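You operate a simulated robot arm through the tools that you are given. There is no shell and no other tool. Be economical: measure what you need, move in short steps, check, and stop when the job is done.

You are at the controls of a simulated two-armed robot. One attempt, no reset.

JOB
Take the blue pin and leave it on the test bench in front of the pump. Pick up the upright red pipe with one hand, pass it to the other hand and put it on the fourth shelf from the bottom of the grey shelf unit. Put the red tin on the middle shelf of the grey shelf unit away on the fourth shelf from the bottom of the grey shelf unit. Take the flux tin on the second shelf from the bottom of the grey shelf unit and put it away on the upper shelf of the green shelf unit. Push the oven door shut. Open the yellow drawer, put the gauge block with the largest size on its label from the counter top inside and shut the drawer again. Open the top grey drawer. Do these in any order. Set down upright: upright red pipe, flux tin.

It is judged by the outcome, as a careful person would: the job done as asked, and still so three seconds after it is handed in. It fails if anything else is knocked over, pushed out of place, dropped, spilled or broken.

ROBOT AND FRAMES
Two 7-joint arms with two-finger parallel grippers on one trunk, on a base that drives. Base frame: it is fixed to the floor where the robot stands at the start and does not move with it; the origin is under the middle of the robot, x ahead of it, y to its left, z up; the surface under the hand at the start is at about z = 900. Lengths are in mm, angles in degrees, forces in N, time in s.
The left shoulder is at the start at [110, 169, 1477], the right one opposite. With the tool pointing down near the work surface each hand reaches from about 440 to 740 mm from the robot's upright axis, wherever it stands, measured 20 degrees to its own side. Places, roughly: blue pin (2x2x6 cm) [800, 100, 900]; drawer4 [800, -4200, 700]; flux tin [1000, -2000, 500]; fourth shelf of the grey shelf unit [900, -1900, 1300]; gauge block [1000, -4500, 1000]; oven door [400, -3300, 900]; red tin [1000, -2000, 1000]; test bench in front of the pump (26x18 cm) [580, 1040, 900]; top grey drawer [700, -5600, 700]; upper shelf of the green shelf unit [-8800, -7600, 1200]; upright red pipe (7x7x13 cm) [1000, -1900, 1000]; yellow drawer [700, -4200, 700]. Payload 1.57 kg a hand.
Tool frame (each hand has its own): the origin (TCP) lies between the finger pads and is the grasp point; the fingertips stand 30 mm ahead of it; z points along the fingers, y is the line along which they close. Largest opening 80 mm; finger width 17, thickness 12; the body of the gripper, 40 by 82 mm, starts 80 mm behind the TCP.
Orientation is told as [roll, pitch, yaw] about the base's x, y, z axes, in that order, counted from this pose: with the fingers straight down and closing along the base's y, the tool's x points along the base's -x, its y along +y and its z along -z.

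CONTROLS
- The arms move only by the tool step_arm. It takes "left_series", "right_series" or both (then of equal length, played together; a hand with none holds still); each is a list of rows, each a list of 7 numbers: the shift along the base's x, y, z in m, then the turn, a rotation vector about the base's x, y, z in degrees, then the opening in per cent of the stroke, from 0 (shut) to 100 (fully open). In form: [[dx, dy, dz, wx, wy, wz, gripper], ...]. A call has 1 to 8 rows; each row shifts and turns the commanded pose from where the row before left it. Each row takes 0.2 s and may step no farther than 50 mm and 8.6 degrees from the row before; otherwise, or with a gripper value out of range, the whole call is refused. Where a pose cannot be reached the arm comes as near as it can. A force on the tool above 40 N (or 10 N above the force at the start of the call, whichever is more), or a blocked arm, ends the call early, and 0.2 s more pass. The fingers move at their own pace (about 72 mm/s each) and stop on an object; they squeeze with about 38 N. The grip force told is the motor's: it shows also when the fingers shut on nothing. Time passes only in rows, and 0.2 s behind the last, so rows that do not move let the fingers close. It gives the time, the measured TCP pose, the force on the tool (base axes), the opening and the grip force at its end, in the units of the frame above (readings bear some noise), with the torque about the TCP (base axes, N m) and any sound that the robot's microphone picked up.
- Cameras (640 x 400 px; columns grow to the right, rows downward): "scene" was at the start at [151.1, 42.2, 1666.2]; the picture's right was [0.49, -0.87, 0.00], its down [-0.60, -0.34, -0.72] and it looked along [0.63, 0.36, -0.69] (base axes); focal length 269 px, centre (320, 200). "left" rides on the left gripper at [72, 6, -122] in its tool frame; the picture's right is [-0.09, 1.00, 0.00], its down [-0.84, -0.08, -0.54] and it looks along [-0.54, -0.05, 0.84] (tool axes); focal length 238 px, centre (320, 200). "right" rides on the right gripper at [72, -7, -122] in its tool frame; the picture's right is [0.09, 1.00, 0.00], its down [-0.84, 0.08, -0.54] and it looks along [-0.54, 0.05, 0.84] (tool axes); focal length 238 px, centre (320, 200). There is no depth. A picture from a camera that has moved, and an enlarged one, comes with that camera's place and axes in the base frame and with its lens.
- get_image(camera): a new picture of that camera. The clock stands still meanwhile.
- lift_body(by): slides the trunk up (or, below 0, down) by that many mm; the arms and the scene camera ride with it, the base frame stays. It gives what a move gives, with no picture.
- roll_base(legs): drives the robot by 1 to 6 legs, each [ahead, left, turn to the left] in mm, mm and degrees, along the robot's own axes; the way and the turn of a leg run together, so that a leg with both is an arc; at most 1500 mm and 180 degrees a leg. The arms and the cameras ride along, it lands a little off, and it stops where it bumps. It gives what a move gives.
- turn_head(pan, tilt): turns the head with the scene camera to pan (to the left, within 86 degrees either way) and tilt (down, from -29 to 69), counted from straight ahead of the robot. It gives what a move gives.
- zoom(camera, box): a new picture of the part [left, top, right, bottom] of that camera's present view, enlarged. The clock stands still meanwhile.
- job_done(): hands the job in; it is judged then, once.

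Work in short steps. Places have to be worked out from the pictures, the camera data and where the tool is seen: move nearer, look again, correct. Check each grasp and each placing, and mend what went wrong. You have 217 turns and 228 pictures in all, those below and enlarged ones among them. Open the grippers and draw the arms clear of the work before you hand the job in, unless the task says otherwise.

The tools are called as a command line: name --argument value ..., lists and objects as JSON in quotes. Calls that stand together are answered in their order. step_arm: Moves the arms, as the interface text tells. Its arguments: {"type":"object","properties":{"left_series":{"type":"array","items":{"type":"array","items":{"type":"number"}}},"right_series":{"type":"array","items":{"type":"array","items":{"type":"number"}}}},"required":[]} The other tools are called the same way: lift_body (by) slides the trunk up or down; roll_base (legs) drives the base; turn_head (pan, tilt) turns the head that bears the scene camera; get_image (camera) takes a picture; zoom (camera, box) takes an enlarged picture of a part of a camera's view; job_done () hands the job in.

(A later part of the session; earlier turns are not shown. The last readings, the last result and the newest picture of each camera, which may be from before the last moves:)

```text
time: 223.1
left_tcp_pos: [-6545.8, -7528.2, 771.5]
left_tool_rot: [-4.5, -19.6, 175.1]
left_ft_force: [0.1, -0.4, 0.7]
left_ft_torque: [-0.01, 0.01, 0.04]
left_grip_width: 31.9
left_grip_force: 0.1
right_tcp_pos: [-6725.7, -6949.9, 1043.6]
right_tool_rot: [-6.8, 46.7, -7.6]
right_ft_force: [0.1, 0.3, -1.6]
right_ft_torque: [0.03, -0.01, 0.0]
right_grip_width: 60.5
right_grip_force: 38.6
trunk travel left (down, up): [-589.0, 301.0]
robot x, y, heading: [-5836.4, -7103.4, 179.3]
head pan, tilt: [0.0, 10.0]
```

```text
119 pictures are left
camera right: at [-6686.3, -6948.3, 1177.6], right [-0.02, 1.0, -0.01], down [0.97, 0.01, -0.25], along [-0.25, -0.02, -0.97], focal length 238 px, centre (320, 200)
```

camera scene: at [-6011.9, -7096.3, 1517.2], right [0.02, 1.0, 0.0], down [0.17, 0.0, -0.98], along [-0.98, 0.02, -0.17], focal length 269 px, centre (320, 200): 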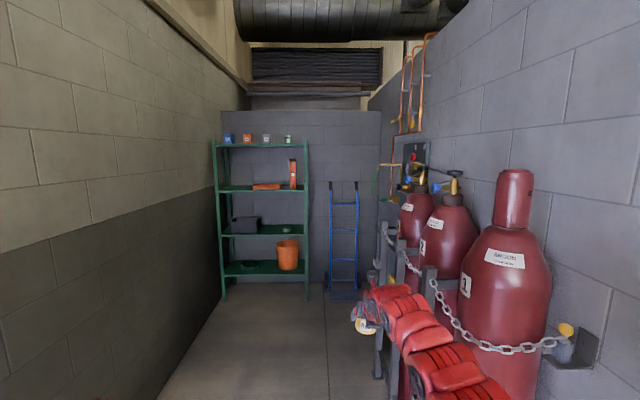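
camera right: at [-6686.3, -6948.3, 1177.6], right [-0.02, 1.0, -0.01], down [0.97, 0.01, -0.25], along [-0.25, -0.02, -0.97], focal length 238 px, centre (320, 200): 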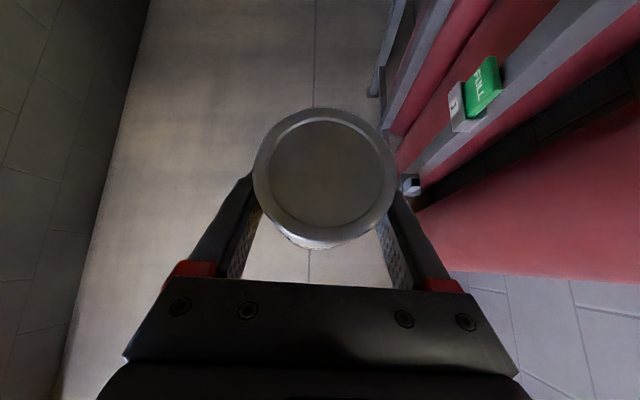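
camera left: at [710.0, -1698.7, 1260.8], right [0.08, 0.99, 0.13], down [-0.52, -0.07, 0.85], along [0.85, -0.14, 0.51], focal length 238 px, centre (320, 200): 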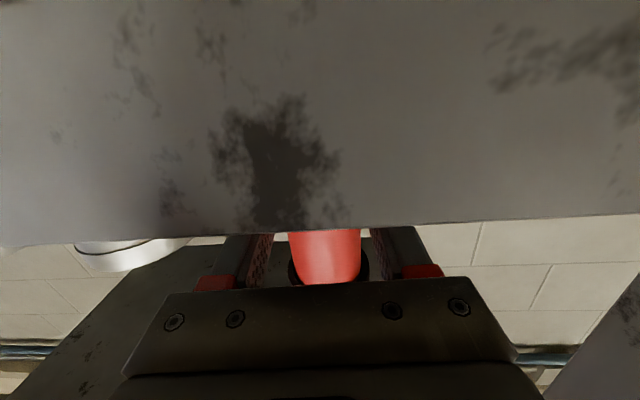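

Cylinders are all upright, chain intact. The green unit's shelves are at about z 308, 709, 1162, 1588; the stated place (z≈1200) is the second from top. Zoom in.

zoom --camera "scene" --box '[200, 125, 328, 205]'

```text
5.00 times, centred on (264, 165) of scene
camera zoom: at [-6011.9, -7096.3, 1517.2], right [0.02, 1.0, 0.0], down [0.17, 0.0, -0.98], along [-0.98, 0.02, -0.17], focal length 1346 px, centre (600, 375)
```

zoom: 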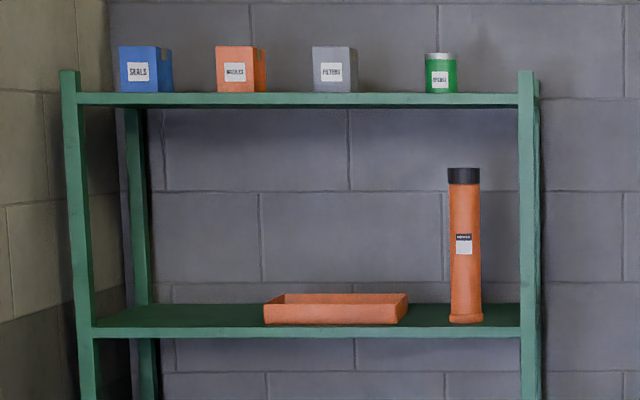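

Free spot left of the orange tray (y≈-7780). The wall is near (y≈-8070), so I pull both hands inward first.

step_arm --left_series '[[0, 0.04, 0, 0, 0, 0, 40], [0, 0.04, 0, 0, 0, 0, 40], [0, 0.04, 0, 0, 0, 0, 40], [0, 0.04, 0, 0, 0, 0, 40], [0, 0, 0, 0, 0, 0, 40]]' --right_series '[[0, -0.045, 0, 0, 0, 0, 0], [0, -0.045, 0, 0, 0, 0, 0], [0, -0.045, 0, 0, 0, 0, 0], [0, -0.045, 0, 0, 0, 0, 0], [0, 0, 0, 0, 0, 0, 0]]'

get_image --camera "scene"

```text
time: 224.3
left_tcp_pos: [-6544.3, -7368.9, 771.3]
left_tool_rot: [-4.5, -19.5, 175.2]
left_ft_force: [0.6, 0.3, 0.3]
left_ft_torque: [-0.02, 0.0, 0.0]
left_grip_width: 31.8
left_grip_force: 0.0
right_tcp_pos: [-6712.1, -7122.7, 1043.0]
right_tool_rot: [-6.6, 46.6, -7.5]
right_ft_force: [-0.4, 0.0, -2.0]
right_ft_torque: [0.05, 0.02, 0.0]
right_grip_width: 60.6
right_grip_force: 38.4
right hand out of reach, approached as far as the arm can: row 4
trunk travel left (down, up): [-589.0, 301.0]
robot x, y, heading: [-5834.2, -7097.4, 179.4]
head pan, tilt: [0.0, 10.0]
```

```text
117 pictures are left
camera scene: at [-6011.9, -7097.4, 1517.2], right [0.02, 1.0, 0.0], down [0.17, 0.0, -0.98], along [-0.98, 0.02, -0.17], focal length 269 px, centre (320, 200)
```

scene: 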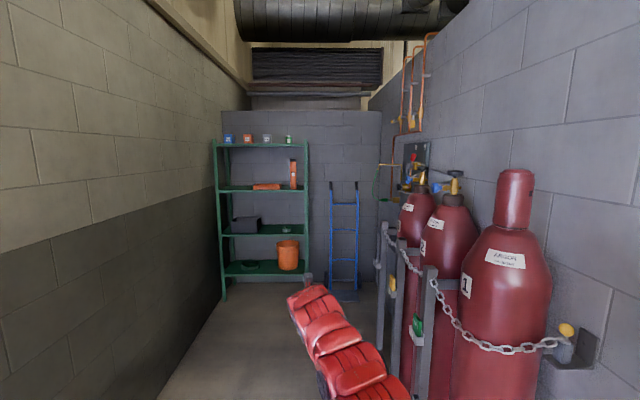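

I plan a slightly left-angled approach (heading ≈-160°) which keeps the left arm off the wall. First drive up with the trunk raised.

lift_body --by 230

roll_base --legs '[[0, 390, 0], [1200, 0, 0], [300, 0, 20]]'

turn_head --pan 0 --tilt 25

get_image --camera "scene"

get_image --camera "right"

```text
time: 226.7
left_tcp_pos: [-6545.5, -7368.3, 1000.8]
left_tool_rot: [-4.4, -19.6, 175.2]
left_ft_force: [0.2, 0.4, -0.7]
left_ft_torque: [0.0, 0.03, 0.02]
left_grip_width: 32.2
left_grip_force: 0.1
right_tcp_pos: [-6712.5, -7120.6, 1272.8]
right_tool_rot: [-6.7, 46.6, -7.6]
right_ft_force: [0.2, 0.0, -1.2]
right_ft_torque: [0.01, 0.02, -0.02]
right_grip_width: 60.5
right_grip_force: 37.7
trunk travel left (down, up): [-819.0, 71.0]
robot x, y, heading: [-5837.7, -7099.3, 178.9]
head pan, tilt: [0.0, 10.0]
```

```text
time: 236.4
left_tcp_pos: [-7876.6, -8052.2, 1002.4]
left_tool_rot: [-4.4, -19.6, -163.4]
left_ft_force: [0.6, -0.2, -0.1]
left_ft_torque: [0.0, 0.03, 0.0]
left_grip_width: 31.9
left_grip_force: 0.0
right_tcp_pos: [-8122.6, -7882.0, 1274.8]
right_tool_rot: [-6.7, 46.7, 13.9]
right_ft_force: [0.4, -0.2, -1.7]
right_ft_torque: [-0.01, 0.0, 0.01]
right_grip_width: 60.2
right_grip_force: 37.9
trunk travel left (down, up): [-819.0, 71.0]
robot x, y, heading: [-7312.9, -7547.5, -159.2]
head pan, tilt: [0.0, 10.0]
```

```text
time: 237.2
left_tcp_pos: [-7877.1, -8052.3, 1001.0]
left_tool_rot: [-4.5, -19.5, -163.4]
left_ft_force: [0.0, -0.3, -0.1]
left_ft_torque: [-0.03, -0.02, 0.01]
left_grip_width: 32.0
left_grip_force: 0.0
right_tcp_pos: [-8122.9, -7884.7, 1272.2]
right_tool_rot: [-6.8, 46.7, 13.9]
right_ft_force: [-1.3, -1.0, -1.7]
right_ft_torque: [-0.01, -0.01, 0.02]
right_grip_width: 60.6
right_grip_force: 37.5
trunk travel left (down, up): [-819.0, 71.0]
robot x, y, heading: [-7319.2, -7542.2, -159.5]
head pan, tilt: [0.0, 25.0]
```

```text
116 pictures are left
camera scene: at [-7479.9, -7603.9, 1722.7], right [-0.35, 0.94, 0.0], down [0.4, 0.15, -0.91], along [-0.85, -0.32, -0.42], focal length 269 px, centre (320, 200)
```

scene: 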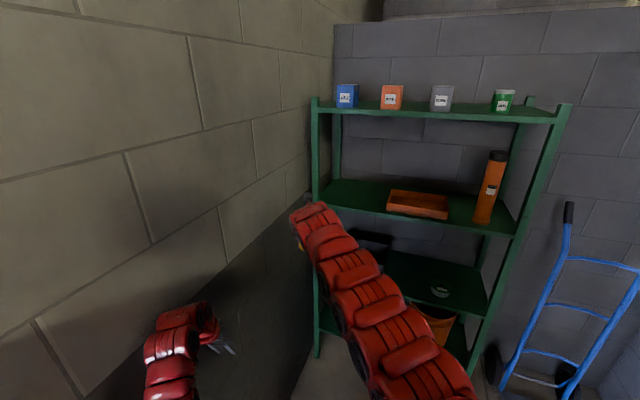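

```text
115 pictures are left
camera right: at [-8087.6, -7868.0, 1407.8], right [-0.38, 0.92, -0.01], down [0.9, 0.37, -0.25], along [-0.22, -0.1, -0.97], focal length 238 px, centre (320, 200)
```

right: 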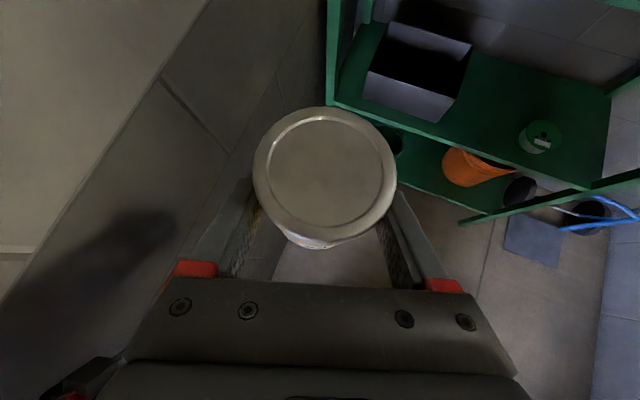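

Shelf front ≈ x -8563; target for the tin ≈ (-8690, -7840). I sidestep right and approach.

roll_base --legs '[[0, -240, 0], [390, 0, 0]]'

get_image --camera "right"

get_image --camera "scene"

```text
time: 241.1
left_tcp_pos: [-8335.9, -7963.8, 1002.1]
left_tool_rot: [-4.5, -19.6, -163.2]
left_ft_force: [0.2, 0.3, 0.7]
left_ft_torque: [0.01, -0.02, -0.01]
left_grip_width: 32.1
left_grip_force: 0.0
right_tcp_pos: [-8584.4, -7795.4, 1274.1]
right_tool_rot: [-6.7, 46.8, 14.2]
right_ft_force: [0.1, 0.3, -1.1]
right_ft_torque: [-0.01, 0.02, -0.01]
right_grip_width: 60.5
right_grip_force: 38.0
trunk travel left (down, up): [-819.0, 71.0]
robot x, y, heading: [-7778.6, -7454.1, -158.9]
head pan, tilt: [0.0, 25.0]
```

```text
114 pictures are left
camera right: at [-8547.9, -7779.6, 1409.0], right [-0.38, 0.92, -0.01], down [0.9, 0.37, -0.25], along [-0.22, -0.11, -0.97], focal length 238 px, centre (320, 200)
```

right: 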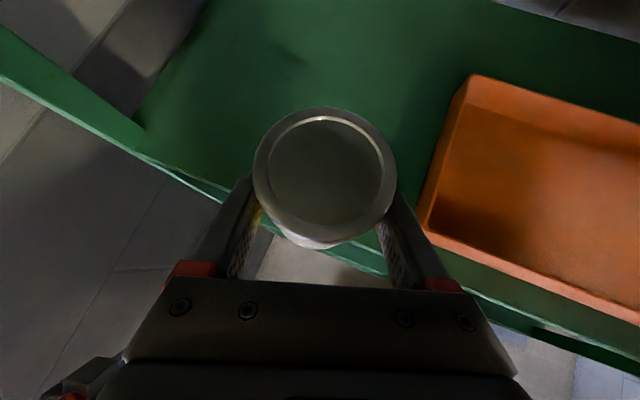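

```text
113 pictures are left
camera scene: at [-7940.7, -7513.5, 1722.9], right [-0.35, 0.94, 0.0], down [0.4, 0.15, -0.91], along [-0.85, -0.32, -0.42], focal length 269 px, centre (320, 200)
```

scene: 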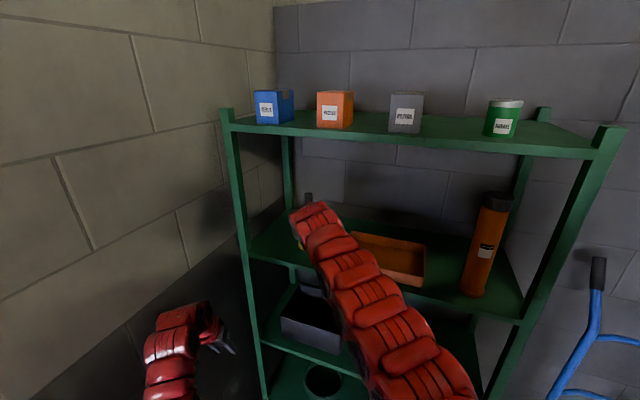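

The tin is above the front of the shelf. I go 105 mm further ahead, giving a spot ~120 mm left of the tray edge.

roll_base --legs '[[105, 0, 0]]'

step_arm --right_series '[[0, 0, -0.02, 0, 0, 0, 0], [0, 0, -0.02, 0, 0, 0, 0], [0, 0, -0.01, 0, 0, 0, 0], [0, 0, 0, 0, 0, 0, 0]]'

get_image --camera "right"

zoom --camera "scene" --box '[220, 170, 420, 295]'

```text
time: 242.3
left_tcp_pos: [-8436.6, -8000.9, 1001.9]
left_tool_rot: [-4.4, -19.5, -163.3]
left_ft_force: [0.0, -0.5, -0.4]
left_ft_torque: [0.03, -0.01, 0.02]
left_grip_width: 32.0
left_grip_force: 0.1
right_tcp_pos: [-8683.0, -7833.4, 1274.7]
right_tool_rot: [-6.7, 46.8, 14.1]
right_ft_force: [-0.4, -0.1, -1.7]
right_ft_torque: [0.05, 0.01, -0.01]
right_grip_width: 60.4
right_grip_force: 37.8
trunk travel left (down, up): [-819.0, 71.0]
robot x, y, heading: [-7880.8, -7488.1, -159.2]
head pan, tilt: [0.0, 25.0]
```

```text
time: 243.3
left_tcp_pos: [-8437.7, -8001.1, 1003.1]
left_tool_rot: [-4.5, -19.6, -163.4]
left_ft_force: [0.5, -0.6, 1.1]
left_ft_torque: [-0.01, 0.01, 0.0]
left_grip_width: 32.0
left_grip_force: 0.0
right_tcp_pos: [-8684.2, -7833.1, 1224.4]
right_tool_rot: [-6.8, 46.8, 14.0]
right_ft_force: [0.1, 0.2, -2.2]
right_ft_torque: [-0.02, -0.02, 0.02]
right_grip_width: 60.4
right_grip_force: 37.7
trunk travel left (down, up): [-819.0, 71.0]
robot x, y, heading: [-7879.2, -7490.9, -159.5]
head pan, tilt: [0.0, 25.0]
```

```text
112 pictures are left
camera right: at [-8648.0, -7816.2, 1359.9], right [-0.38, 0.92, -0.01], down [0.9, 0.37, -0.25], along [-0.22, -0.11, -0.97], focal length 238 px, centre (320, 200)
```

right: 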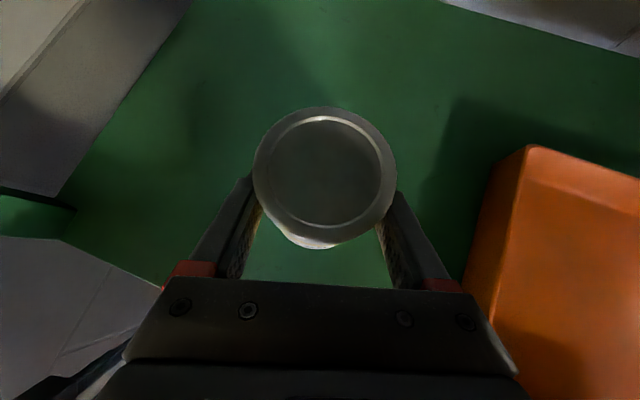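

```text
3.20 times, centred on (320, 232) of scene
camera zoom: at [-8040.3, -7551.1, 1722.9], right [-0.35, 0.94, 0.0], down [0.4, 0.15, -0.91], along [-0.85, -0.32, -0.42], focal length 862 px, centre (320, 96)
```

zoom: 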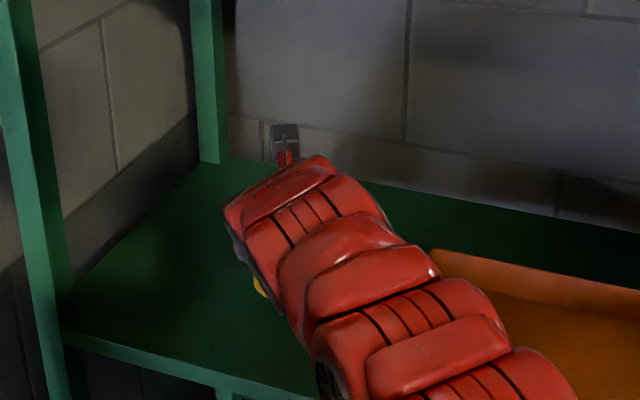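

Clear. Lower to touch.

step_arm --right_series '[[0, 0, -0.004, 0, 0, 0, 0], [0, 0, -0.004, 0, 0, 0, 0], [0, 0, 0, 0, 0, 0, 0]]'

step_arm --right_series '[[0, 0, -0.003, 0, 0, 0, 0], [0, 0, -0.003, 0, 0, 0, 0], [0, 0, 0, 0, 0, 0, 0]]'

step_arm --right_series '[[0, 0, -0.003, 0, 0, 0, 0], [0, 0, -0.002, 0, 0, 0, 0], [0, 0, 0, 0, 0, 0, 0]]'

```text
time: 244.1
left_tcp_pos: [-8437.8, -8001.1, 1002.6]
left_tool_rot: [-4.6, -19.4, -163.4]
left_ft_force: [0.2, 0.7, 0.0]
left_ft_torque: [0.02, 0.01, 0.03]
left_grip_width: 31.9
left_grip_force: 0.1
right_tcp_pos: [-8683.4, -7834.2, 1216.5]
right_tool_rot: [-6.7, 46.6, 14.1]
right_ft_force: [-0.5, 1.2, -1.3]
right_ft_torque: [0.0, 0.02, -0.01]
right_grip_width: 60.5
right_grip_force: 37.9
trunk travel left (down, up): [-819.0, 71.0]
robot x, y, heading: [-7880.5, -7495.3, -159.6]
head pan, tilt: [0.0, 25.0]
```

```text
time: 244.9
left_tcp_pos: [-8437.0, -8001.9, 1001.5]
left_tool_rot: [-4.5, -19.4, -163.3]
left_ft_force: [0.4, -0.9, -0.4]
left_ft_torque: [0.01, 0.01, 0.03]
left_grip_width: 32.2
left_grip_force: 0.1
right_tcp_pos: [-8684.8, -7834.3, 1210.6]
right_tool_rot: [-6.7, 46.6, 14.1]
right_ft_force: [0.6, 0.1, -2.1]
right_ft_torque: [0.03, 0.02, -0.02]
right_grip_width: 60.5
right_grip_force: 38.2
trunk travel left (down, up): [-819.0, 71.0]
robot x, y, heading: [-7879.6, -7491.0, -159.3]
head pan, tilt: [0.0, 25.0]
```

```text
time: 245.7
left_tcp_pos: [-8437.3, -8001.2, 1000.3]
left_tool_rot: [-4.5, -19.5, -163.3]
left_ft_force: [0.4, -0.1, -0.6]
left_ft_torque: [-0.01, 0.0, 0.0]
left_grip_width: 32.0
left_grip_force: 0.0
right_tcp_pos: [-8683.0, -7833.3, 1204.6]
right_tool_rot: [-6.7, 46.7, 13.8]
right_ft_force: [-0.1, -0.4, -1.4]
right_ft_torque: [0.0, 0.01, -0.01]
right_grip_width: 60.1
right_grip_force: 38.3
trunk travel left (down, up): [-819.0, 71.0]
robot x, y, heading: [-7882.2, -7493.1, -159.2]
head pan, tilt: [0.0, 25.0]
```

step_arm --right_series '[[0, 0, -0.003, 0, 0, 0, 0], [0, 0, -0.003, 0, 0, 0, 0], [0, 0, 0, 0, 0, 0, 0]]'

step_arm --right_series '[[0, 0, -0.003, 0, 0, 0, 0], [0, 0, -0.002, 0, 0, 0, 0], [0, 0, 0, 0, 0, 0, 0]]'

step_arm --right_series '[[0, 0, -0.003, 0, 0, 0, 0], [0, 0, -0.002, 0, 0, 0, 0], [0, 0, 0, 0, 0, 0, 0]]'

```text
time: 246.5
left_tcp_pos: [-8436.9, -8002.7, 1001.5]
left_tool_rot: [-4.4, -19.5, -163.2]
left_ft_force: [0.1, 0.0, 1.1]
left_ft_torque: [-0.03, -0.01, -0.02]
left_grip_width: 31.9
left_grip_force: 0.0
right_tcp_pos: [-8684.7, -7834.1, 1197.4]
right_tool_rot: [-6.7, 46.7, 14.1]
right_ft_force: [0.3, -0.3, -1.5]
right_ft_torque: [0.0, 0.01, 0.01]
right_grip_width: 60.7
right_grip_force: 38.1
trunk travel left (down, up): [-819.0, 71.0]
robot x, y, heading: [-7881.9, -7487.0, -159.3]
head pan, tilt: [0.0, 25.0]
```

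```text
time: 247.3
left_tcp_pos: [-8436.7, -8000.8, 1000.9]
left_tool_rot: [-4.4, -19.6, -163.3]
left_ft_force: [0.3, 0.3, -0.7]
left_ft_torque: [0.04, 0.0, -0.02]
left_grip_width: 32.1
left_grip_force: 0.2
right_tcp_pos: [-8684.9, -7832.9, 1195.2]
right_tool_rot: [-6.8, 46.9, 14.0]
right_ft_force: [-3.5, 0.8, 6.0]
right_ft_torque: [0.24, 0.26, 0.12]
right_grip_width: 60.5
right_grip_force: 37.8
trunk travel left (down, up): [-819.0, 71.0]
robot x, y, heading: [-7878.8, -7493.8, -159.3]
head pan, tilt: [0.0, 25.0]
```

```text
time: 248.1
left_tcp_pos: [-8436.0, -8001.9, 1003.0]
left_tool_rot: [-4.4, -19.7, -163.2]
left_ft_force: [-0.6, -0.4, -0.2]
left_ft_torque: [-0.03, -0.02, -0.01]
left_grip_width: 32.1
left_grip_force: 0.0
right_tcp_pos: [-8683.3, -7833.4, 1192.0]
right_tool_rot: [-6.8, 47.1, 14.1]
right_ft_force: [-8.1, -2.8, 26.6]
right_ft_torque: [0.75, 0.37, 0.16]
right_grip_width: 61.1
right_grip_force: 38.1
trunk travel left (down, up): [-819.0, 71.0]
robot x, y, heading: [-7881.9, -7492.3, -159.3]
head pan, tilt: [0.0, 25.0]
```

Contact with the shelf at z≈1194. Ease up, open and rise.

step_arm --right_series '[[0, 0, 0.003, 0, 0, 0, 0], [0, 0, 0, 0, 0, 0, 85], [0, 0, 0, 0, 0, 0, 100], [0, 0, 0, 0, 0, 0, 100], [0, 0, 0.03, 0, 0, 0, 100], [0, 0, 0.04, 0, 0, 0, 100], [0, 0, 0.04, 0, 0, 0, 100]]'

get_image --camera "right"

```text
time: 249.7
left_tcp_pos: [-8437.2, -8000.5, 1001.9]
left_tool_rot: [-4.5, -19.5, -163.4]
left_ft_force: [-0.2, -0.6, -0.2]
left_ft_torque: [0.02, 0.0, -0.01]
left_grip_width: 32.0
left_grip_force: 0.1
right_tcp_pos: [-8683.2, -7833.9, 1303.1]
right_tool_rot: [-6.6, 46.7, 14.0]
right_ft_force: [0.1, -1.0, 0.6]
right_ft_torque: [0.03, -0.04, -0.02]
right_grip_width: 80.0
right_grip_force: 0.1
trunk travel left (down, up): [-819.0, 71.0]
robot x, y, heading: [-7880.7, -7491.2, -159.3]
head pan, tilt: [0.0, 25.0]
```

```text
110 pictures are left
camera right: at [-8647.0, -7817.8, 1438.2], right [-0.38, 0.92, -0.01], down [0.9, 0.37, -0.25], along [-0.22, -0.11, -0.97], focal length 238 px, centre (320, 200)
```

right: 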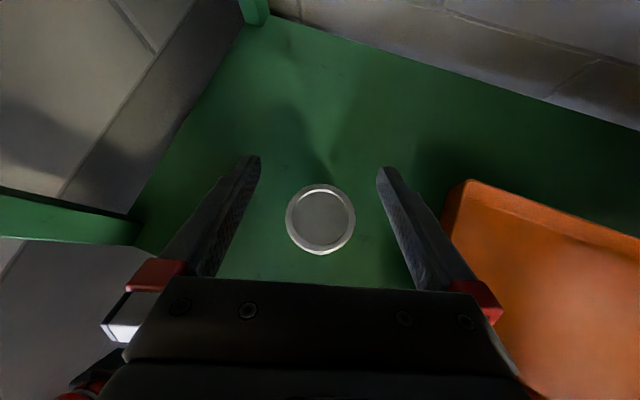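

Flux stands on the upper green shelf. I back out of the corridor the way I came.

roll_base --legs '[[-500, 0, -20.7], [-1480, -170, 0], [-200, 0, 40]]'

turn_head --pan 0 --tilt 15

get_image --camera "scene"

```text
time: 261.5
left_tcp_pos: [-6060.7, -7815.9, 1001.0]
left_tool_rot: [-4.5, -19.6, -142.0]
left_ft_force: [1.5, -1.0, -0.2]
left_ft_torque: [0.0, -0.04, -0.01]
left_grip_width: 32.1
left_grip_force: 0.0
right_tcp_pos: [-6351.1, -7750.8, 1302.1]
right_tool_rot: [-6.7, 46.9, 35.4]
right_ft_force: [-0.4, -0.8, -0.3]
right_ft_torque: [0.02, -0.01, 0.01]
right_grip_width: 80.0
right_grip_force: 0.0
trunk travel left (down, up): [-819.0, 71.0]
robot x, y, heading: [-5722.9, -7139.8, -138.2]
head pan, tilt: [0.0, 25.0]
```

```text
time: 262.2
left_tcp_pos: [-6060.3, -7815.5, 1001.9]
left_tool_rot: [-4.5, -19.6, -142.0]
left_ft_force: [0.7, 0.1, -0.5]
left_ft_torque: [0.01, -0.02, 0.0]
left_grip_width: 31.7
left_grip_force: 0.0
right_tcp_pos: [-6351.1, -7750.2, 1303.0]
right_tool_rot: [-6.7, 46.8, 35.4]
right_ft_force: [-0.4, 0.2, -0.5]
right_ft_torque: [0.03, 0.0, -0.02]
right_grip_width: 80.0
right_grip_force: 0.1
trunk travel left (down, up): [-819.0, 71.0]
robot x, y, heading: [-5726.6, -7136.7, -137.8]
head pan, tilt: [0.0, 15.0]
```

```text
109 pictures are left
camera scene: at [-5855.1, -7253.2, 1739.1], right [-0.67, 0.74, 0.0], down [0.19, 0.17, -0.97], along [-0.72, -0.65, -0.26], focal length 269 px, centre (320, 200)
```

scene: 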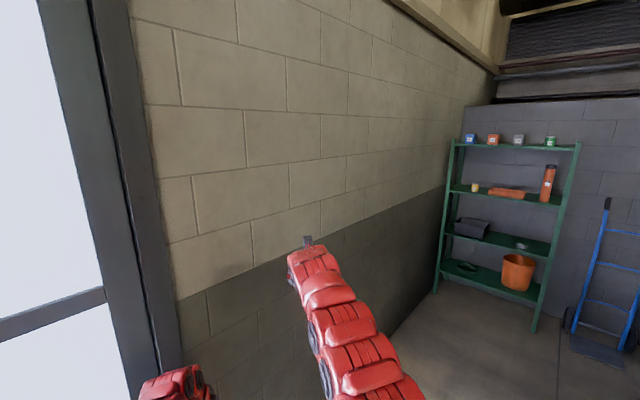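

Flux visible on the shelf. I continue backing out into the open hall and then turn to face the machines.

roll_base --legs '[[-1301, -359, 0], [-850, 90, 0], [-850, 90, 0], [-1085, 430, 0], [0, 0, 138]]'

get_image --camera "scene"

```text
time: 288.5
left_tcp_pos: [-1829.2, -4267.2, 1001.4]
left_tool_rot: [-4.5, -19.4, -3.2]
left_ft_force: [-0.8, 0.5, 0.9]
left_ft_torque: [0.01, 0.02, 0.0]
left_grip_width: 31.7
left_grip_force: 0.0
right_tcp_pos: [-1654.0, -4507.8, 1302.2]
right_tool_rot: [-6.8, 46.8, 174.0]
right_ft_force: [-0.5, 0.1, 0.6]
right_ft_torque: [0.0, -0.01, 0.0]
right_grip_width: 80.0
right_grip_force: 0.1
trunk travel left (down, up): [-819.0, 71.0]
robot x, y, heading: [-2528.1, -4555.7, 0.6]
head pan, tilt: [0.0, 15.0]
```

```text
108 pictures are left
camera scene: at [-2355.8, -4551.6, 1739.1], right [0.01, -1.0, 0.0], down [-0.26, 0.0, -0.97], along [0.97, 0.01, -0.26], focal length 269 px, centre (320, 200)
```

scene: 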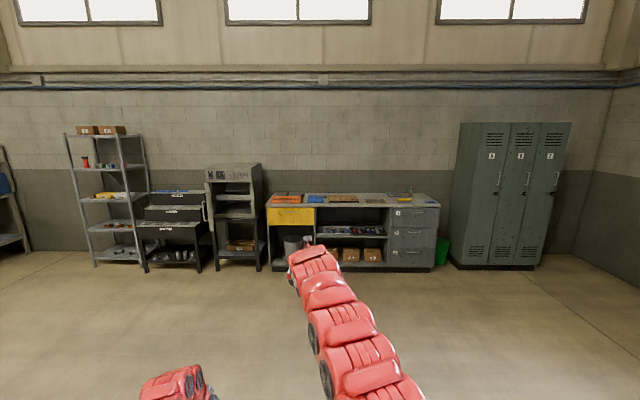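

zoom --camera "scene" --box '[190, 145, 350, 275]'

zoom --camera "scene" --box '[290, 175, 450, 275]'

```text
3.08 times, centred on (270, 210) of scene
camera zoom: at [-2355.8, -4551.6, 1739.1], right [0.01, -1.0, 0.0], down [-0.26, 0.0, -0.97], along [0.97, 0.01, -0.26], focal length 828 px, centre (474, 169)
```

zoom: 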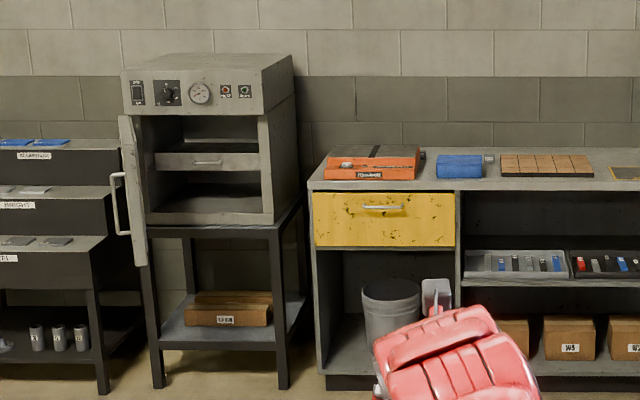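

```text
4.00 times, centred on (370, 225) of scene
camera zoom: at [-2355.8, -4551.6, 1739.1], right [0.01, -1.0, 0.0], down [-0.26, 0.0, -0.97], along [0.97, 0.01, -0.26], focal length 1077 px, centre (120, 100)
```

zoom: 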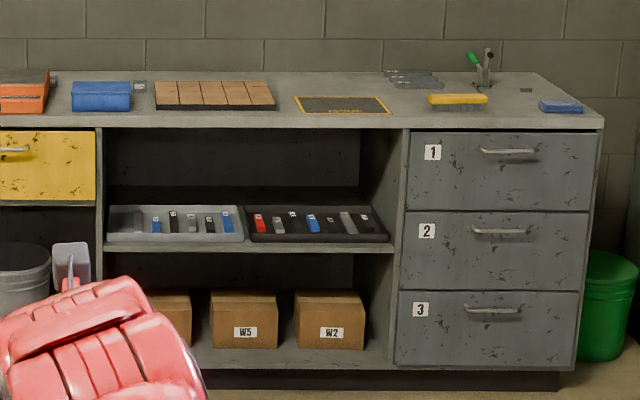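

Oven door is hinged on its left, standing open toward me. I drive closer to the counter and the oven for a better look.

roll_base --legs '[[1000, 150, 0], [1000, 150, -0.6]]'

turn_head --pan 0 --tilt 28

get_image --camera "scene"

```text
time: 298.6
left_tcp_pos: [196.3, -3961.2, 1001.4]
left_tool_rot: [-4.5, -19.7, -3.9]
left_ft_force: [-0.8, -0.8, 0.0]
left_ft_torque: [-0.03, 0.01, 0.01]
left_grip_width: 31.9
left_grip_force: 0.1
right_tcp_pos: [366.9, -4205.1, 1304.4]
right_tool_rot: [-6.7, 46.8, 173.3]
right_ft_force: [0.1, -0.6, 1.2]
right_ft_torque: [0.01, -0.02, -0.01]
right_grip_width: 79.9
right_grip_force: 0.1
trunk travel left (down, up): [-819.0, 71.0]
robot x, y, heading: [-509.1, -4241.3, 0.1]
head pan, tilt: [0.0, 15.0]
```

```text
time: 299.4
left_tcp_pos: [196.6, -3961.6, 1001.2]
left_tool_rot: [-4.5, -19.5, -3.9]
left_ft_force: [-0.9, 0.2, 0.3]
left_ft_torque: [-0.03, -0.04, 0.0]
left_grip_width: 32.4
left_grip_force: 0.2
right_tcp_pos: [368.5, -4204.2, 1302.9]
right_tool_rot: [-6.8, 46.8, 173.4]
right_ft_force: [0.4, 0.2, 0.5]
right_ft_torque: [0.02, 0.0, -0.01]
right_grip_width: 79.9
right_grip_force: 0.1
trunk travel left (down, up): [-819.0, 71.0]
robot x, y, heading: [-506.6, -4237.9, 0.3]
head pan, tilt: [0.0, 28.0]
```

```text
105 pictures are left
camera scene: at [-335.3, -4239.5, 1718.1], right [0.0, -1.0, 0.0], down [-0.47, 0.0, -0.88], along [0.88, 0.0, -0.47], focal length 269 px, centre (320, 200)
```

scene: 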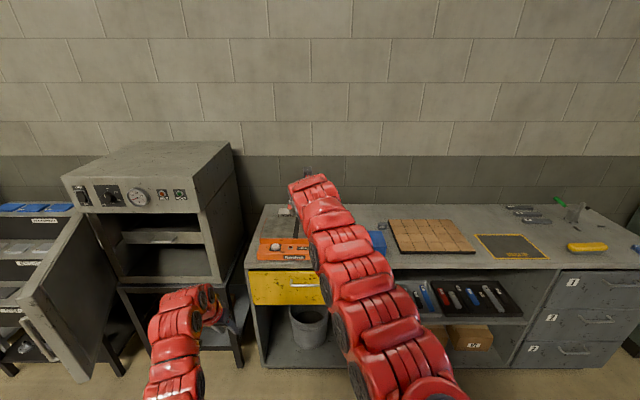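

Door computed: hinge ≈(620,-3215), free edge ≈(206,-3418), open ~64°, its outer side faces left/front. I go around with the closed right hand to its outer side: back up, strafe left, lower.

step_arm --right_series '[[0, 0, 0, 0, 0, 0, 0], [0, 0, 0, 0, 0, 0, 0], [0, 0, 0, 0, 0, 0, 0]]'

roll_base --legs '[[-400, 0, 0], [0, 930, 0]]'

lift_body --by -250

get_image --camera "scene"

get_image --camera "right"

```text
time: 300.2
left_tcp_pos: [195.1, -3961.0, 1002.1]
left_tool_rot: [-4.5, -19.5, -3.8]
left_ft_force: [-0.4, -0.5, 0.6]
left_ft_torque: [0.03, 0.01, 0.03]
left_grip_width: 32.0
left_grip_force: 0.1
right_tcp_pos: [366.4, -4205.4, 1301.4]
right_tool_rot: [-6.8, 46.8, 173.5]
right_ft_force: [0.4, 0.4, 0.2]
right_ft_torque: [0.01, 0.0, 0.01]
right_grip_width: 0.0
right_grip_force: 18.5
trunk travel left (down, up): [-819.0, 71.0]
robot x, y, heading: [-504.2, -4242.8, 0.5]
head pan, tilt: [0.0, 28.0]
```

```text
time: 307.2
left_tcp_pos: [-198.6, -3038.6, 1001.2]
left_tool_rot: [-4.4, -19.5, -4.5]
left_ft_force: [0.6, -0.1, 0.1]
left_ft_torque: [-0.01, 0.01, 0.0]
left_grip_width: 31.9
left_grip_force: 0.1
right_tcp_pos: [-28.8, -3283.7, 1302.7]
right_tool_rot: [-6.8, 46.8, 172.8]
right_ft_force: [-0.2, 0.2, 0.3]
right_ft_torque: [0.01, 0.0, 0.01]
right_grip_width: 0.0
right_grip_force: 21.6
trunk travel left (down, up): [-819.0, 71.0]
robot x, y, heading: [-903.2, -3313.4, -0.3]
head pan, tilt: [0.0, 28.0]
```

```text
time: 309.7
left_tcp_pos: [-198.8, -3038.9, 752.4]
left_tool_rot: [-4.5, -19.5, -4.5]
left_ft_force: [-0.1, -0.1, 0.3]
left_ft_torque: [-0.02, -0.03, -0.01]
left_grip_width: 31.8
left_grip_force: 0.0
right_tcp_pos: [-29.1, -3282.8, 1053.3]
right_tool_rot: [-6.8, 46.8, 172.8]
right_ft_force: [-0.2, -0.3, 0.1]
right_ft_torque: [0.03, 0.01, 0.02]
right_grip_width: 0.1
right_grip_force: 21.7
trunk travel left (down, up): [-569.0, 321.0]
robot x, y, heading: [-902.6, -3314.2, -0.4]
head pan, tilt: [0.0, 28.0]
```

```text
104 pictures are left
camera scene: at [-733.0, -3311.9, 1468.1], right [-0.01, -1.0, 0.0], down [-0.47, 0.0, -0.88], along [0.88, -0.01, -0.47], focal length 269 px, centre (320, 200)
```

scene: 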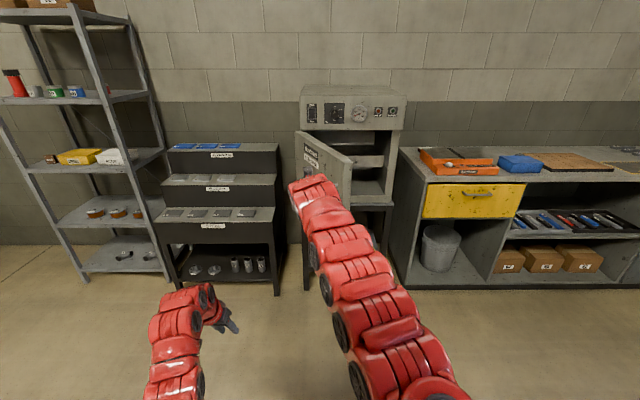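

```text
103 pictures are left
camera right: at [-69.7, -3286.8, 1187.7], right [0.02, -1.0, -0.01], down [-0.97, -0.02, -0.25], along [0.25, 0.02, -0.97], focal length 238 px, centre (320, 200)
```

right: 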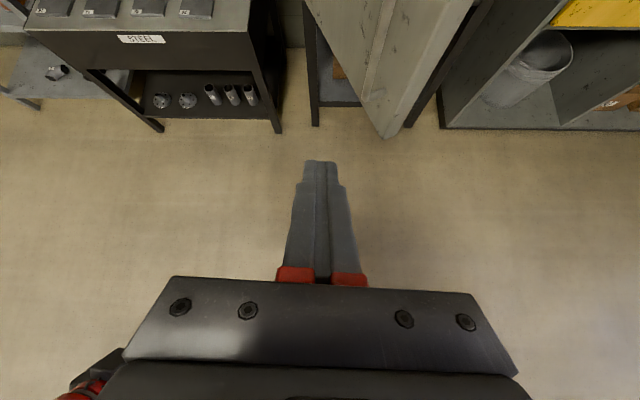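

I now see the door's lower free corner at (211,-3423). I bring the closed fingertips to the outer face near the free edge.

roll_base --legs '[[255, -60, 0]]'

get_image --camera "right"

```text
time: 311.6
left_tcp_pos: [59.6, -3105.4, 752.0]
left_tool_rot: [-4.5, -19.5, -5.0]
left_ft_force: [0.4, -0.4, 1.0]
left_ft_torque: [0.06, 0.02, -0.01]
left_grip_width: 31.7
left_grip_force: 0.0
right_tcp_pos: [227.5, -3351.3, 1052.2]
right_tool_rot: [-6.8, 46.7, 172.4]
right_ft_force: [0.6, 0.3, -1.0]
right_ft_torque: [0.03, -0.04, 0.03]
right_grip_width: 0.0
right_grip_force: 21.3
trunk travel left (down, up): [-569.0, 321.0]
robot x, y, heading: [-645.0, -3373.7, -1.1]
head pan, tilt: [0.0, 28.0]
```

```text
102 pictures are left
camera right: at [187.0, -3354.6, 1186.7], right [0.02, -1.0, -0.01], down [-0.97, -0.01, -0.25], along [0.25, 0.02, -0.97], focal length 238 px, centre (320, 200)
```

right: 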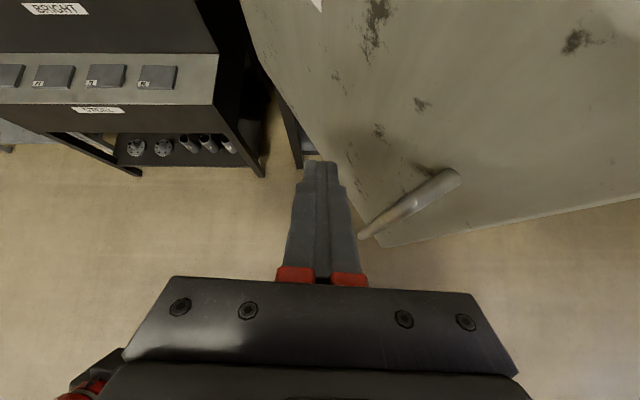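

The outer face and handle lie just right of my fingers. I push right and ahead in arcs.

roll_base --legs '[[60, -110, 0]]'

get_image --camera "right"

```text
time: 312.9
left_tcp_pos: [117.2, -3210.4, 750.6]
left_tool_rot: [-4.4, -19.5, -4.6]
left_ft_force: [-0.1, -0.8, -1.0]
left_ft_torque: [0.0, 0.01, 0.0]
left_grip_width: 31.8
left_grip_force: 0.0
right_tcp_pos: [284.4, -3456.8, 1053.3]
right_tool_rot: [-6.8, 46.8, 172.7]
right_ft_force: [-0.4, 0.4, 0.0]
right_ft_torque: [0.01, 0.04, -0.01]
right_grip_width: 0.0
right_grip_force: 21.7
trunk travel left (down, up): [-569.0, 321.0]
robot x, y, heading: [-589.1, -3479.0, -0.5]
head pan, tilt: [0.0, 28.0]
```

```text
101 pictures are left
camera right: at [245.3, -3459.7, 1187.1], right [0.02, -1.0, -0.01], down [-0.97, -0.02, -0.25], along [0.25, 0.02, -0.97], focal length 238 px, centre (320, 200)
```

right: 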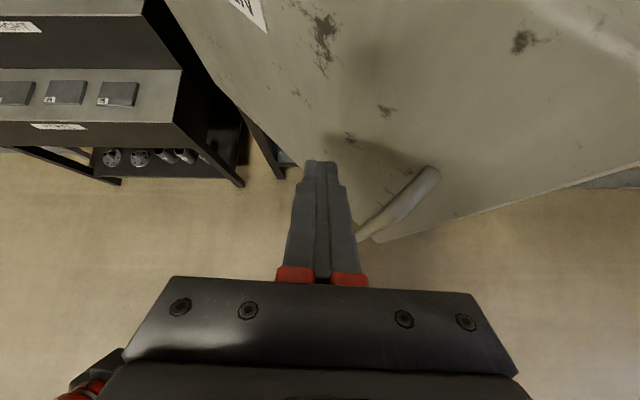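

The door is swinging (now ~44° open) with little force. Continue the arc.

roll_base --legs '[[80, -80, 0], [90, -50, 0]]'

get_image --camera "right"

```text
time: 314.9
left_tcp_pos: [286.5, -3340.6, 751.3]
left_tool_rot: [-4.4, -19.5, -4.4]
left_ft_force: [0.8, 0.8, -0.4]
left_ft_torque: [-0.03, 0.02, 0.0]
left_grip_width: 32.0
left_grip_force: 0.0
right_tcp_pos: [456.7, -3587.6, 1051.7]
right_tool_rot: [-6.8, 46.7, 172.9]
right_ft_force: [0.8, -0.3, 0.7]
right_ft_torque: [0.05, -0.04, 0.04]
right_grip_width: 0.1
right_grip_force: 21.0
trunk travel left (down, up): [-569.0, 321.0]
robot x, y, heading: [-421.4, -3618.5, -0.5]
head pan, tilt: [0.0, 28.0]
```

```text
100 pictures are left
camera right: at [416.1, -3590.6, 1186.9], right [0.02, -1.0, -0.01], down [-0.97, -0.02, -0.25], along [0.25, 0.02, -0.97], focal length 238 px, centre (320, 200)
```

right: 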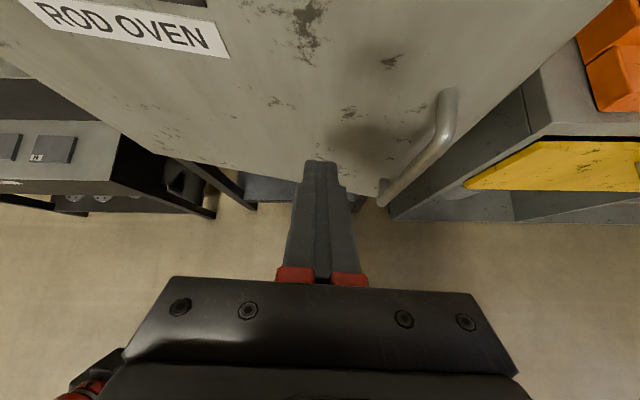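

Nearly there; push straight ahead.

roll_base --legs '[[90, -15, 0]]'

get_image --camera "right"

```text
time: 316.0
left_tcp_pos: [376.2, -3356.7, 750.1]
left_tool_rot: [-4.4, -19.5, -4.5]
left_ft_force: [0.6, 0.7, -0.1]
left_ft_torque: [-0.02, 0.02, 0.01]
left_grip_width: 32.1
left_grip_force: 0.0
right_tcp_pos: [546.2, -3601.9, 1052.3]
right_tool_rot: [-6.9, 46.8, 172.8]
right_ft_force: [0.0, 0.2, 0.2]
right_ft_torque: [0.0, 0.0, 0.01]
right_grip_width: 0.0
right_grip_force: 21.4
trunk travel left (down, up): [-569.0, 321.0]
robot x, y, heading: [-325.9, -3629.0, -0.4]
head pan, tilt: [0.0, 28.0]
```

```text
99 pictures are left
camera right: at [506.2, -3606.0, 1187.0], right [0.02, -1.0, -0.01], down [-0.97, -0.02, -0.25], along [0.25, 0.02, -0.97], focal length 238 px, centre (320, 200)
```

right: 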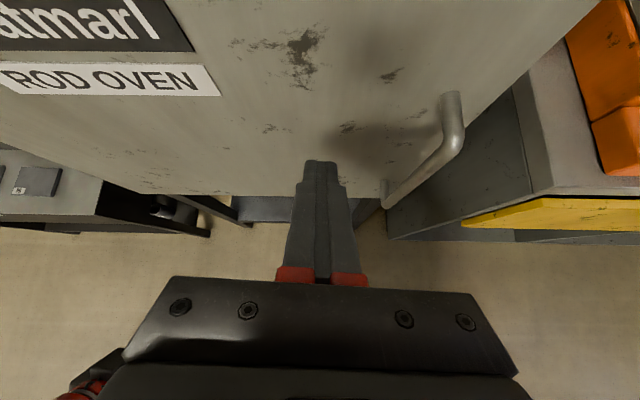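

Almost parallel. A final push until it resists.

roll_base --legs '[[45, 0, 0]]'

get_image --camera "right"

get_image --camera "scene"

```text
time: 316.9
left_tcp_pos: [422.7, -3358.3, 750.1]
left_tool_rot: [-4.4, -19.4, -4.5]
left_ft_force: [0.9, 0.4, 0.1]
left_ft_torque: [-0.03, 0.01, 0.0]
left_grip_width: 31.7
left_grip_force: 0.1
right_tcp_pos: [592.0, -3602.5, 1052.6]
right_tool_rot: [-6.8, 46.7, 172.7]
right_ft_force: [-0.3, 0.2, -0.5]
right_ft_torque: [0.03, 0.0, -0.02]
right_grip_width: 0.0
right_grip_force: 21.2
trunk travel left (down, up): [-569.0, 321.0]
robot x, y, heading: [-283.7, -3633.7, -0.5]
head pan, tilt: [0.0, 28.0]
```

```text
98 pictures are left
camera right: at [550.7, -3606.5, 1186.8], right [0.02, -1.0, -0.01], down [-0.97, -0.02, -0.25], along [0.25, 0.02, -0.97], focal length 238 px, centre (320, 200)
```

right: 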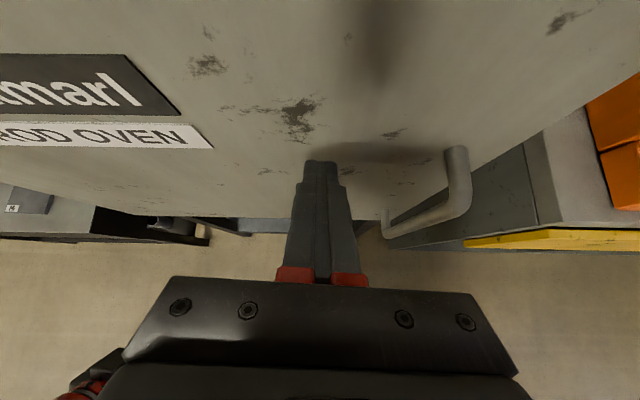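

```text
97 pictures are left
camera scene: at [-112.4, -3631.3, 1468.0], right [-0.01, -1.0, 0.0], down [-0.47, 0.0, -0.88], along [0.88, -0.01, -0.47], focal length 269 px, centre (320, 200)
```

scene: 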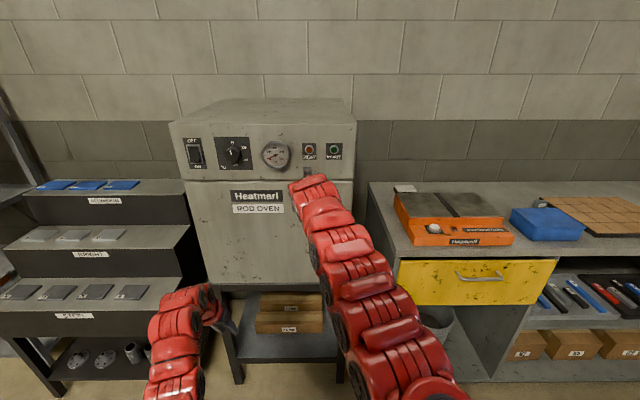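

Looks near shut; push on until there's force.

roll_base --legs '[[30, 0, 0]]'

zoom --camera "scene" --box '[160, 90, 400, 300]'

```text
time: 317.7
left_tcp_pos: [436.7, -3359.6, 753.6]
left_tool_rot: [-4.4, -19.6, -4.7]
left_ft_force: [-0.1, -0.1, -0.5]
left_ft_torque: [-0.04, -0.01, 0.01]
left_grip_width: 31.9
left_grip_force: 0.1
right_tcp_pos: [603.5, -3602.3, 1057.1]
right_tool_rot: [-6.7, 46.6, 172.8]
right_ft_force: [-22.1, -3.8, 6.9]
right_ft_torque: [-0.05, 0.13, -0.03]
right_grip_width: 0.1
right_grip_force: 21.3
trunk travel left (down, up): [-569.0, 321.0]
robot x, y, heading: [-268.1, -3629.3, -0.7]
head pan, tilt: [0.0, 28.0]
stopped in leg 1: the force on the tool passed its limit at 102 N (the readings are from after the stop); the commanded pose is now the measured one
```

```text
1.90 times, centred on (280, 195) of scene
camera zoom: at [-100.4, -3632.5, 1468.7], right [-0.01, -1.0, 0.0], down [-0.47, 0.01, -0.88], along [0.88, -0.01, -0.47], focal length 513 px, centre (396, 210)
```

zoom: 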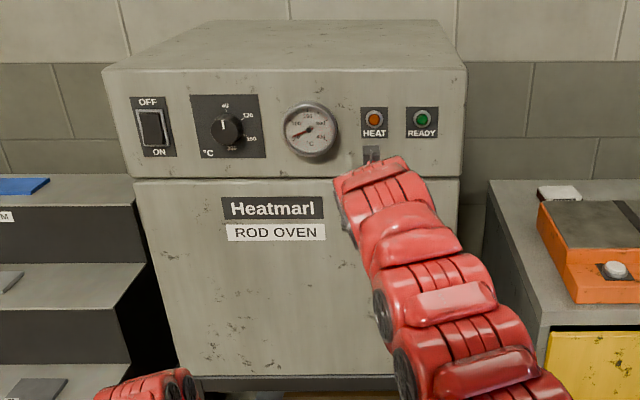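

The oven is shut. I back off and move to the yellow drawer / counter, viewing the counter top.

roll_base --legs '[[-330, 0, 0.5], [0, -850, 0]]'

lift_body --by 300

turn_head --pan -12 --tilt 38

get_image --camera "scene"

get_image --camera "right"

```text
time: 324.1
left_tcp_pos: [106.1, -4234.0, 750.9]
left_tool_rot: [-4.3, -19.4, -5.5]
left_ft_force: [0.5, 0.7, -0.2]
left_ft_torque: [-0.02, -0.01, -0.01]
left_grip_width: 32.0
left_grip_force: 0.1
right_tcp_pos: [270.3, -4480.7, 1053.2]
right_tool_rot: [-6.5, 46.2, 171.9]
right_ft_force: [0.4, 0.6, 0.3]
right_ft_torque: [0.01, -0.03, -0.03]
right_grip_width: 0.2
right_grip_force: 21.3
trunk travel left (down, up): [-569.0, 321.0]
robot x, y, heading: [-602.9, -4497.3, -1.4]
head pan, tilt: [0.0, 28.0]
```

```text
time: 327.1
left_tcp_pos: [106.5, -4233.6, 1050.4]
left_tool_rot: [-4.5, -19.4, -5.5]
left_ft_force: [0.6, 0.1, 0.7]
left_ft_torque: [-0.02, 0.01, -0.04]
left_grip_width: 31.8
left_grip_force: 0.1
right_tcp_pos: [269.9, -4481.1, 1353.6]
right_tool_rot: [-6.6, 46.3, 171.9]
right_ft_force: [-0.5, -0.2, 1.0]
right_ft_torque: [-0.01, -0.01, -0.01]
right_grip_width: 0.2
right_grip_force: 21.5
trunk travel left (down, up): [-869.0, 21.0]
robot x, y, heading: [-603.4, -4495.2, -1.5]
head pan, tilt: [0.0, 28.0]
```

```text
time: 327.8
left_tcp_pos: [105.5, -4233.2, 1052.2]
left_tool_rot: [-4.5, -19.4, -5.5]
left_ft_force: [-0.3, 0.1, 0.4]
left_ft_torque: [0.0, -0.02, 0.02]
left_grip_width: 32.0
left_grip_force: 0.0
right_tcp_pos: [269.5, -4480.1, 1354.9]
right_tool_rot: [-6.6, 46.4, 171.9]
right_ft_force: [-0.2, 0.6, 0.2]
right_ft_torque: [0.01, -0.04, 0.02]
right_grip_width: 0.0
right_grip_force: 21.3
trunk travel left (down, up): [-869.0, 21.0]
robot x, y, heading: [-603.5, -4495.2, -1.3]
head pan, tilt: [-12.0, 38.0]
```

```text
95 pictures are left
camera scene: at [-439.3, -4516.0, 1752.5], right [-0.23, -0.97, 0.0], down [-0.6, 0.14, -0.79], along [0.77, -0.18, -0.62], focal length 269 px, centre (320, 200)
```

scene: 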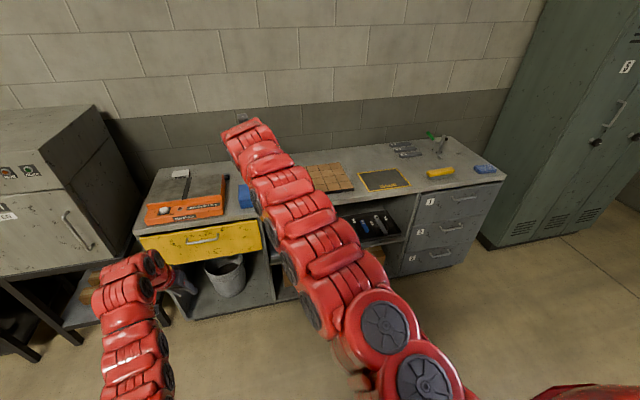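

```text
94 pictures are left
camera right: at [230.5, -4483.3, 1488.4], right [0.01, -1.0, -0.01], down [-0.97, 0.0, -0.24], along [0.24, 0.01, -0.97], focal length 238 px, centre (320, 200)
```

right: 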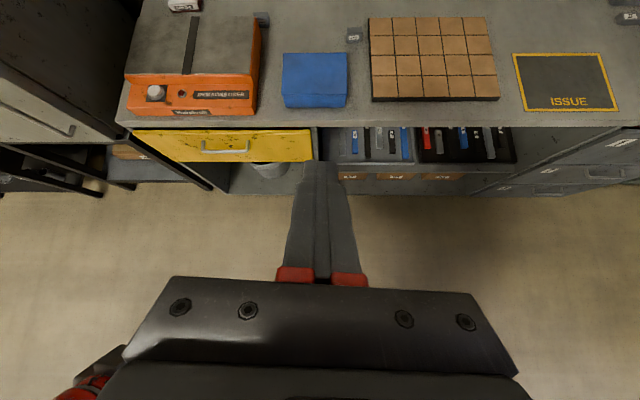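

zoom --camera "right" --box '[120, 0, 380, 60]'

zoom --camera "right" --box '[320, 10, 400, 60]'

zoom --camera "scene" --box '[360, 120, 510, 215]'

```text
2.46 times, centred on (250, 30) of right
camera zoom: at [230.5, -4483.3, 1488.4], right [0.01, -1.0, -0.01], down [-0.97, 0.0, -0.24], along [0.24, 0.01, -0.97], focal length 587 px, centre (492, 618)
```

zoom: 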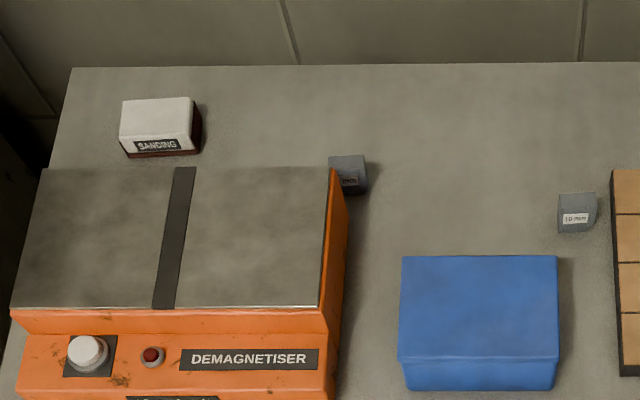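

```text
8.00 times, centred on (360, 35) of right
camera zoom: at [230.5, -4483.3, 1488.4], right [0.01, -1.0, -0.01], down [-0.97, 0.0, -0.24], along [0.24, 0.01, -0.97], focal length 1907 px, centre (0, 1520)
```

zoom: 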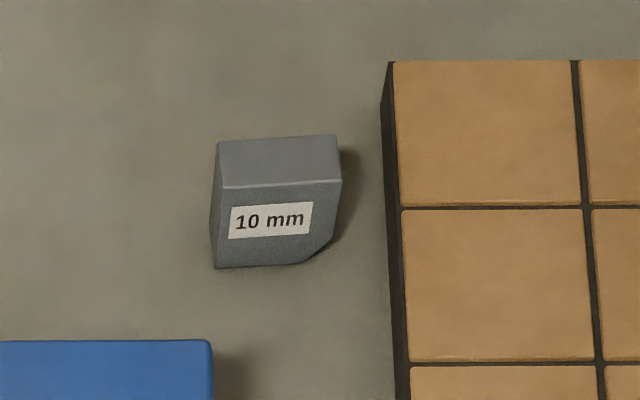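

```text
4.21 times, centred on (435, 168) of scene
camera zoom: at [-439.3, -4516.0, 1752.5], right [-0.23, -0.97, 0.0], down [-0.6, 0.14, -0.79], along [0.77, -0.18, -0.62], focal length 1134 px, centre (-164, 337)
```

zoom: 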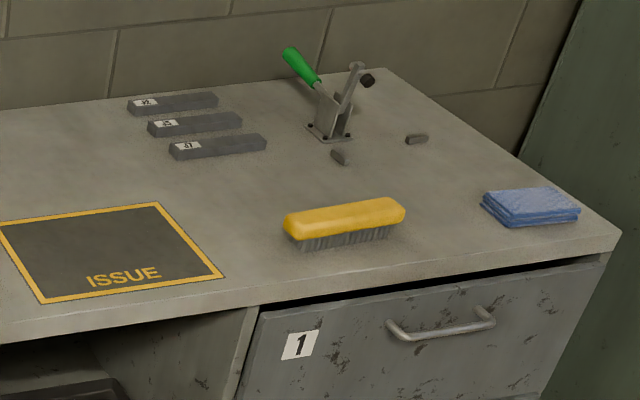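

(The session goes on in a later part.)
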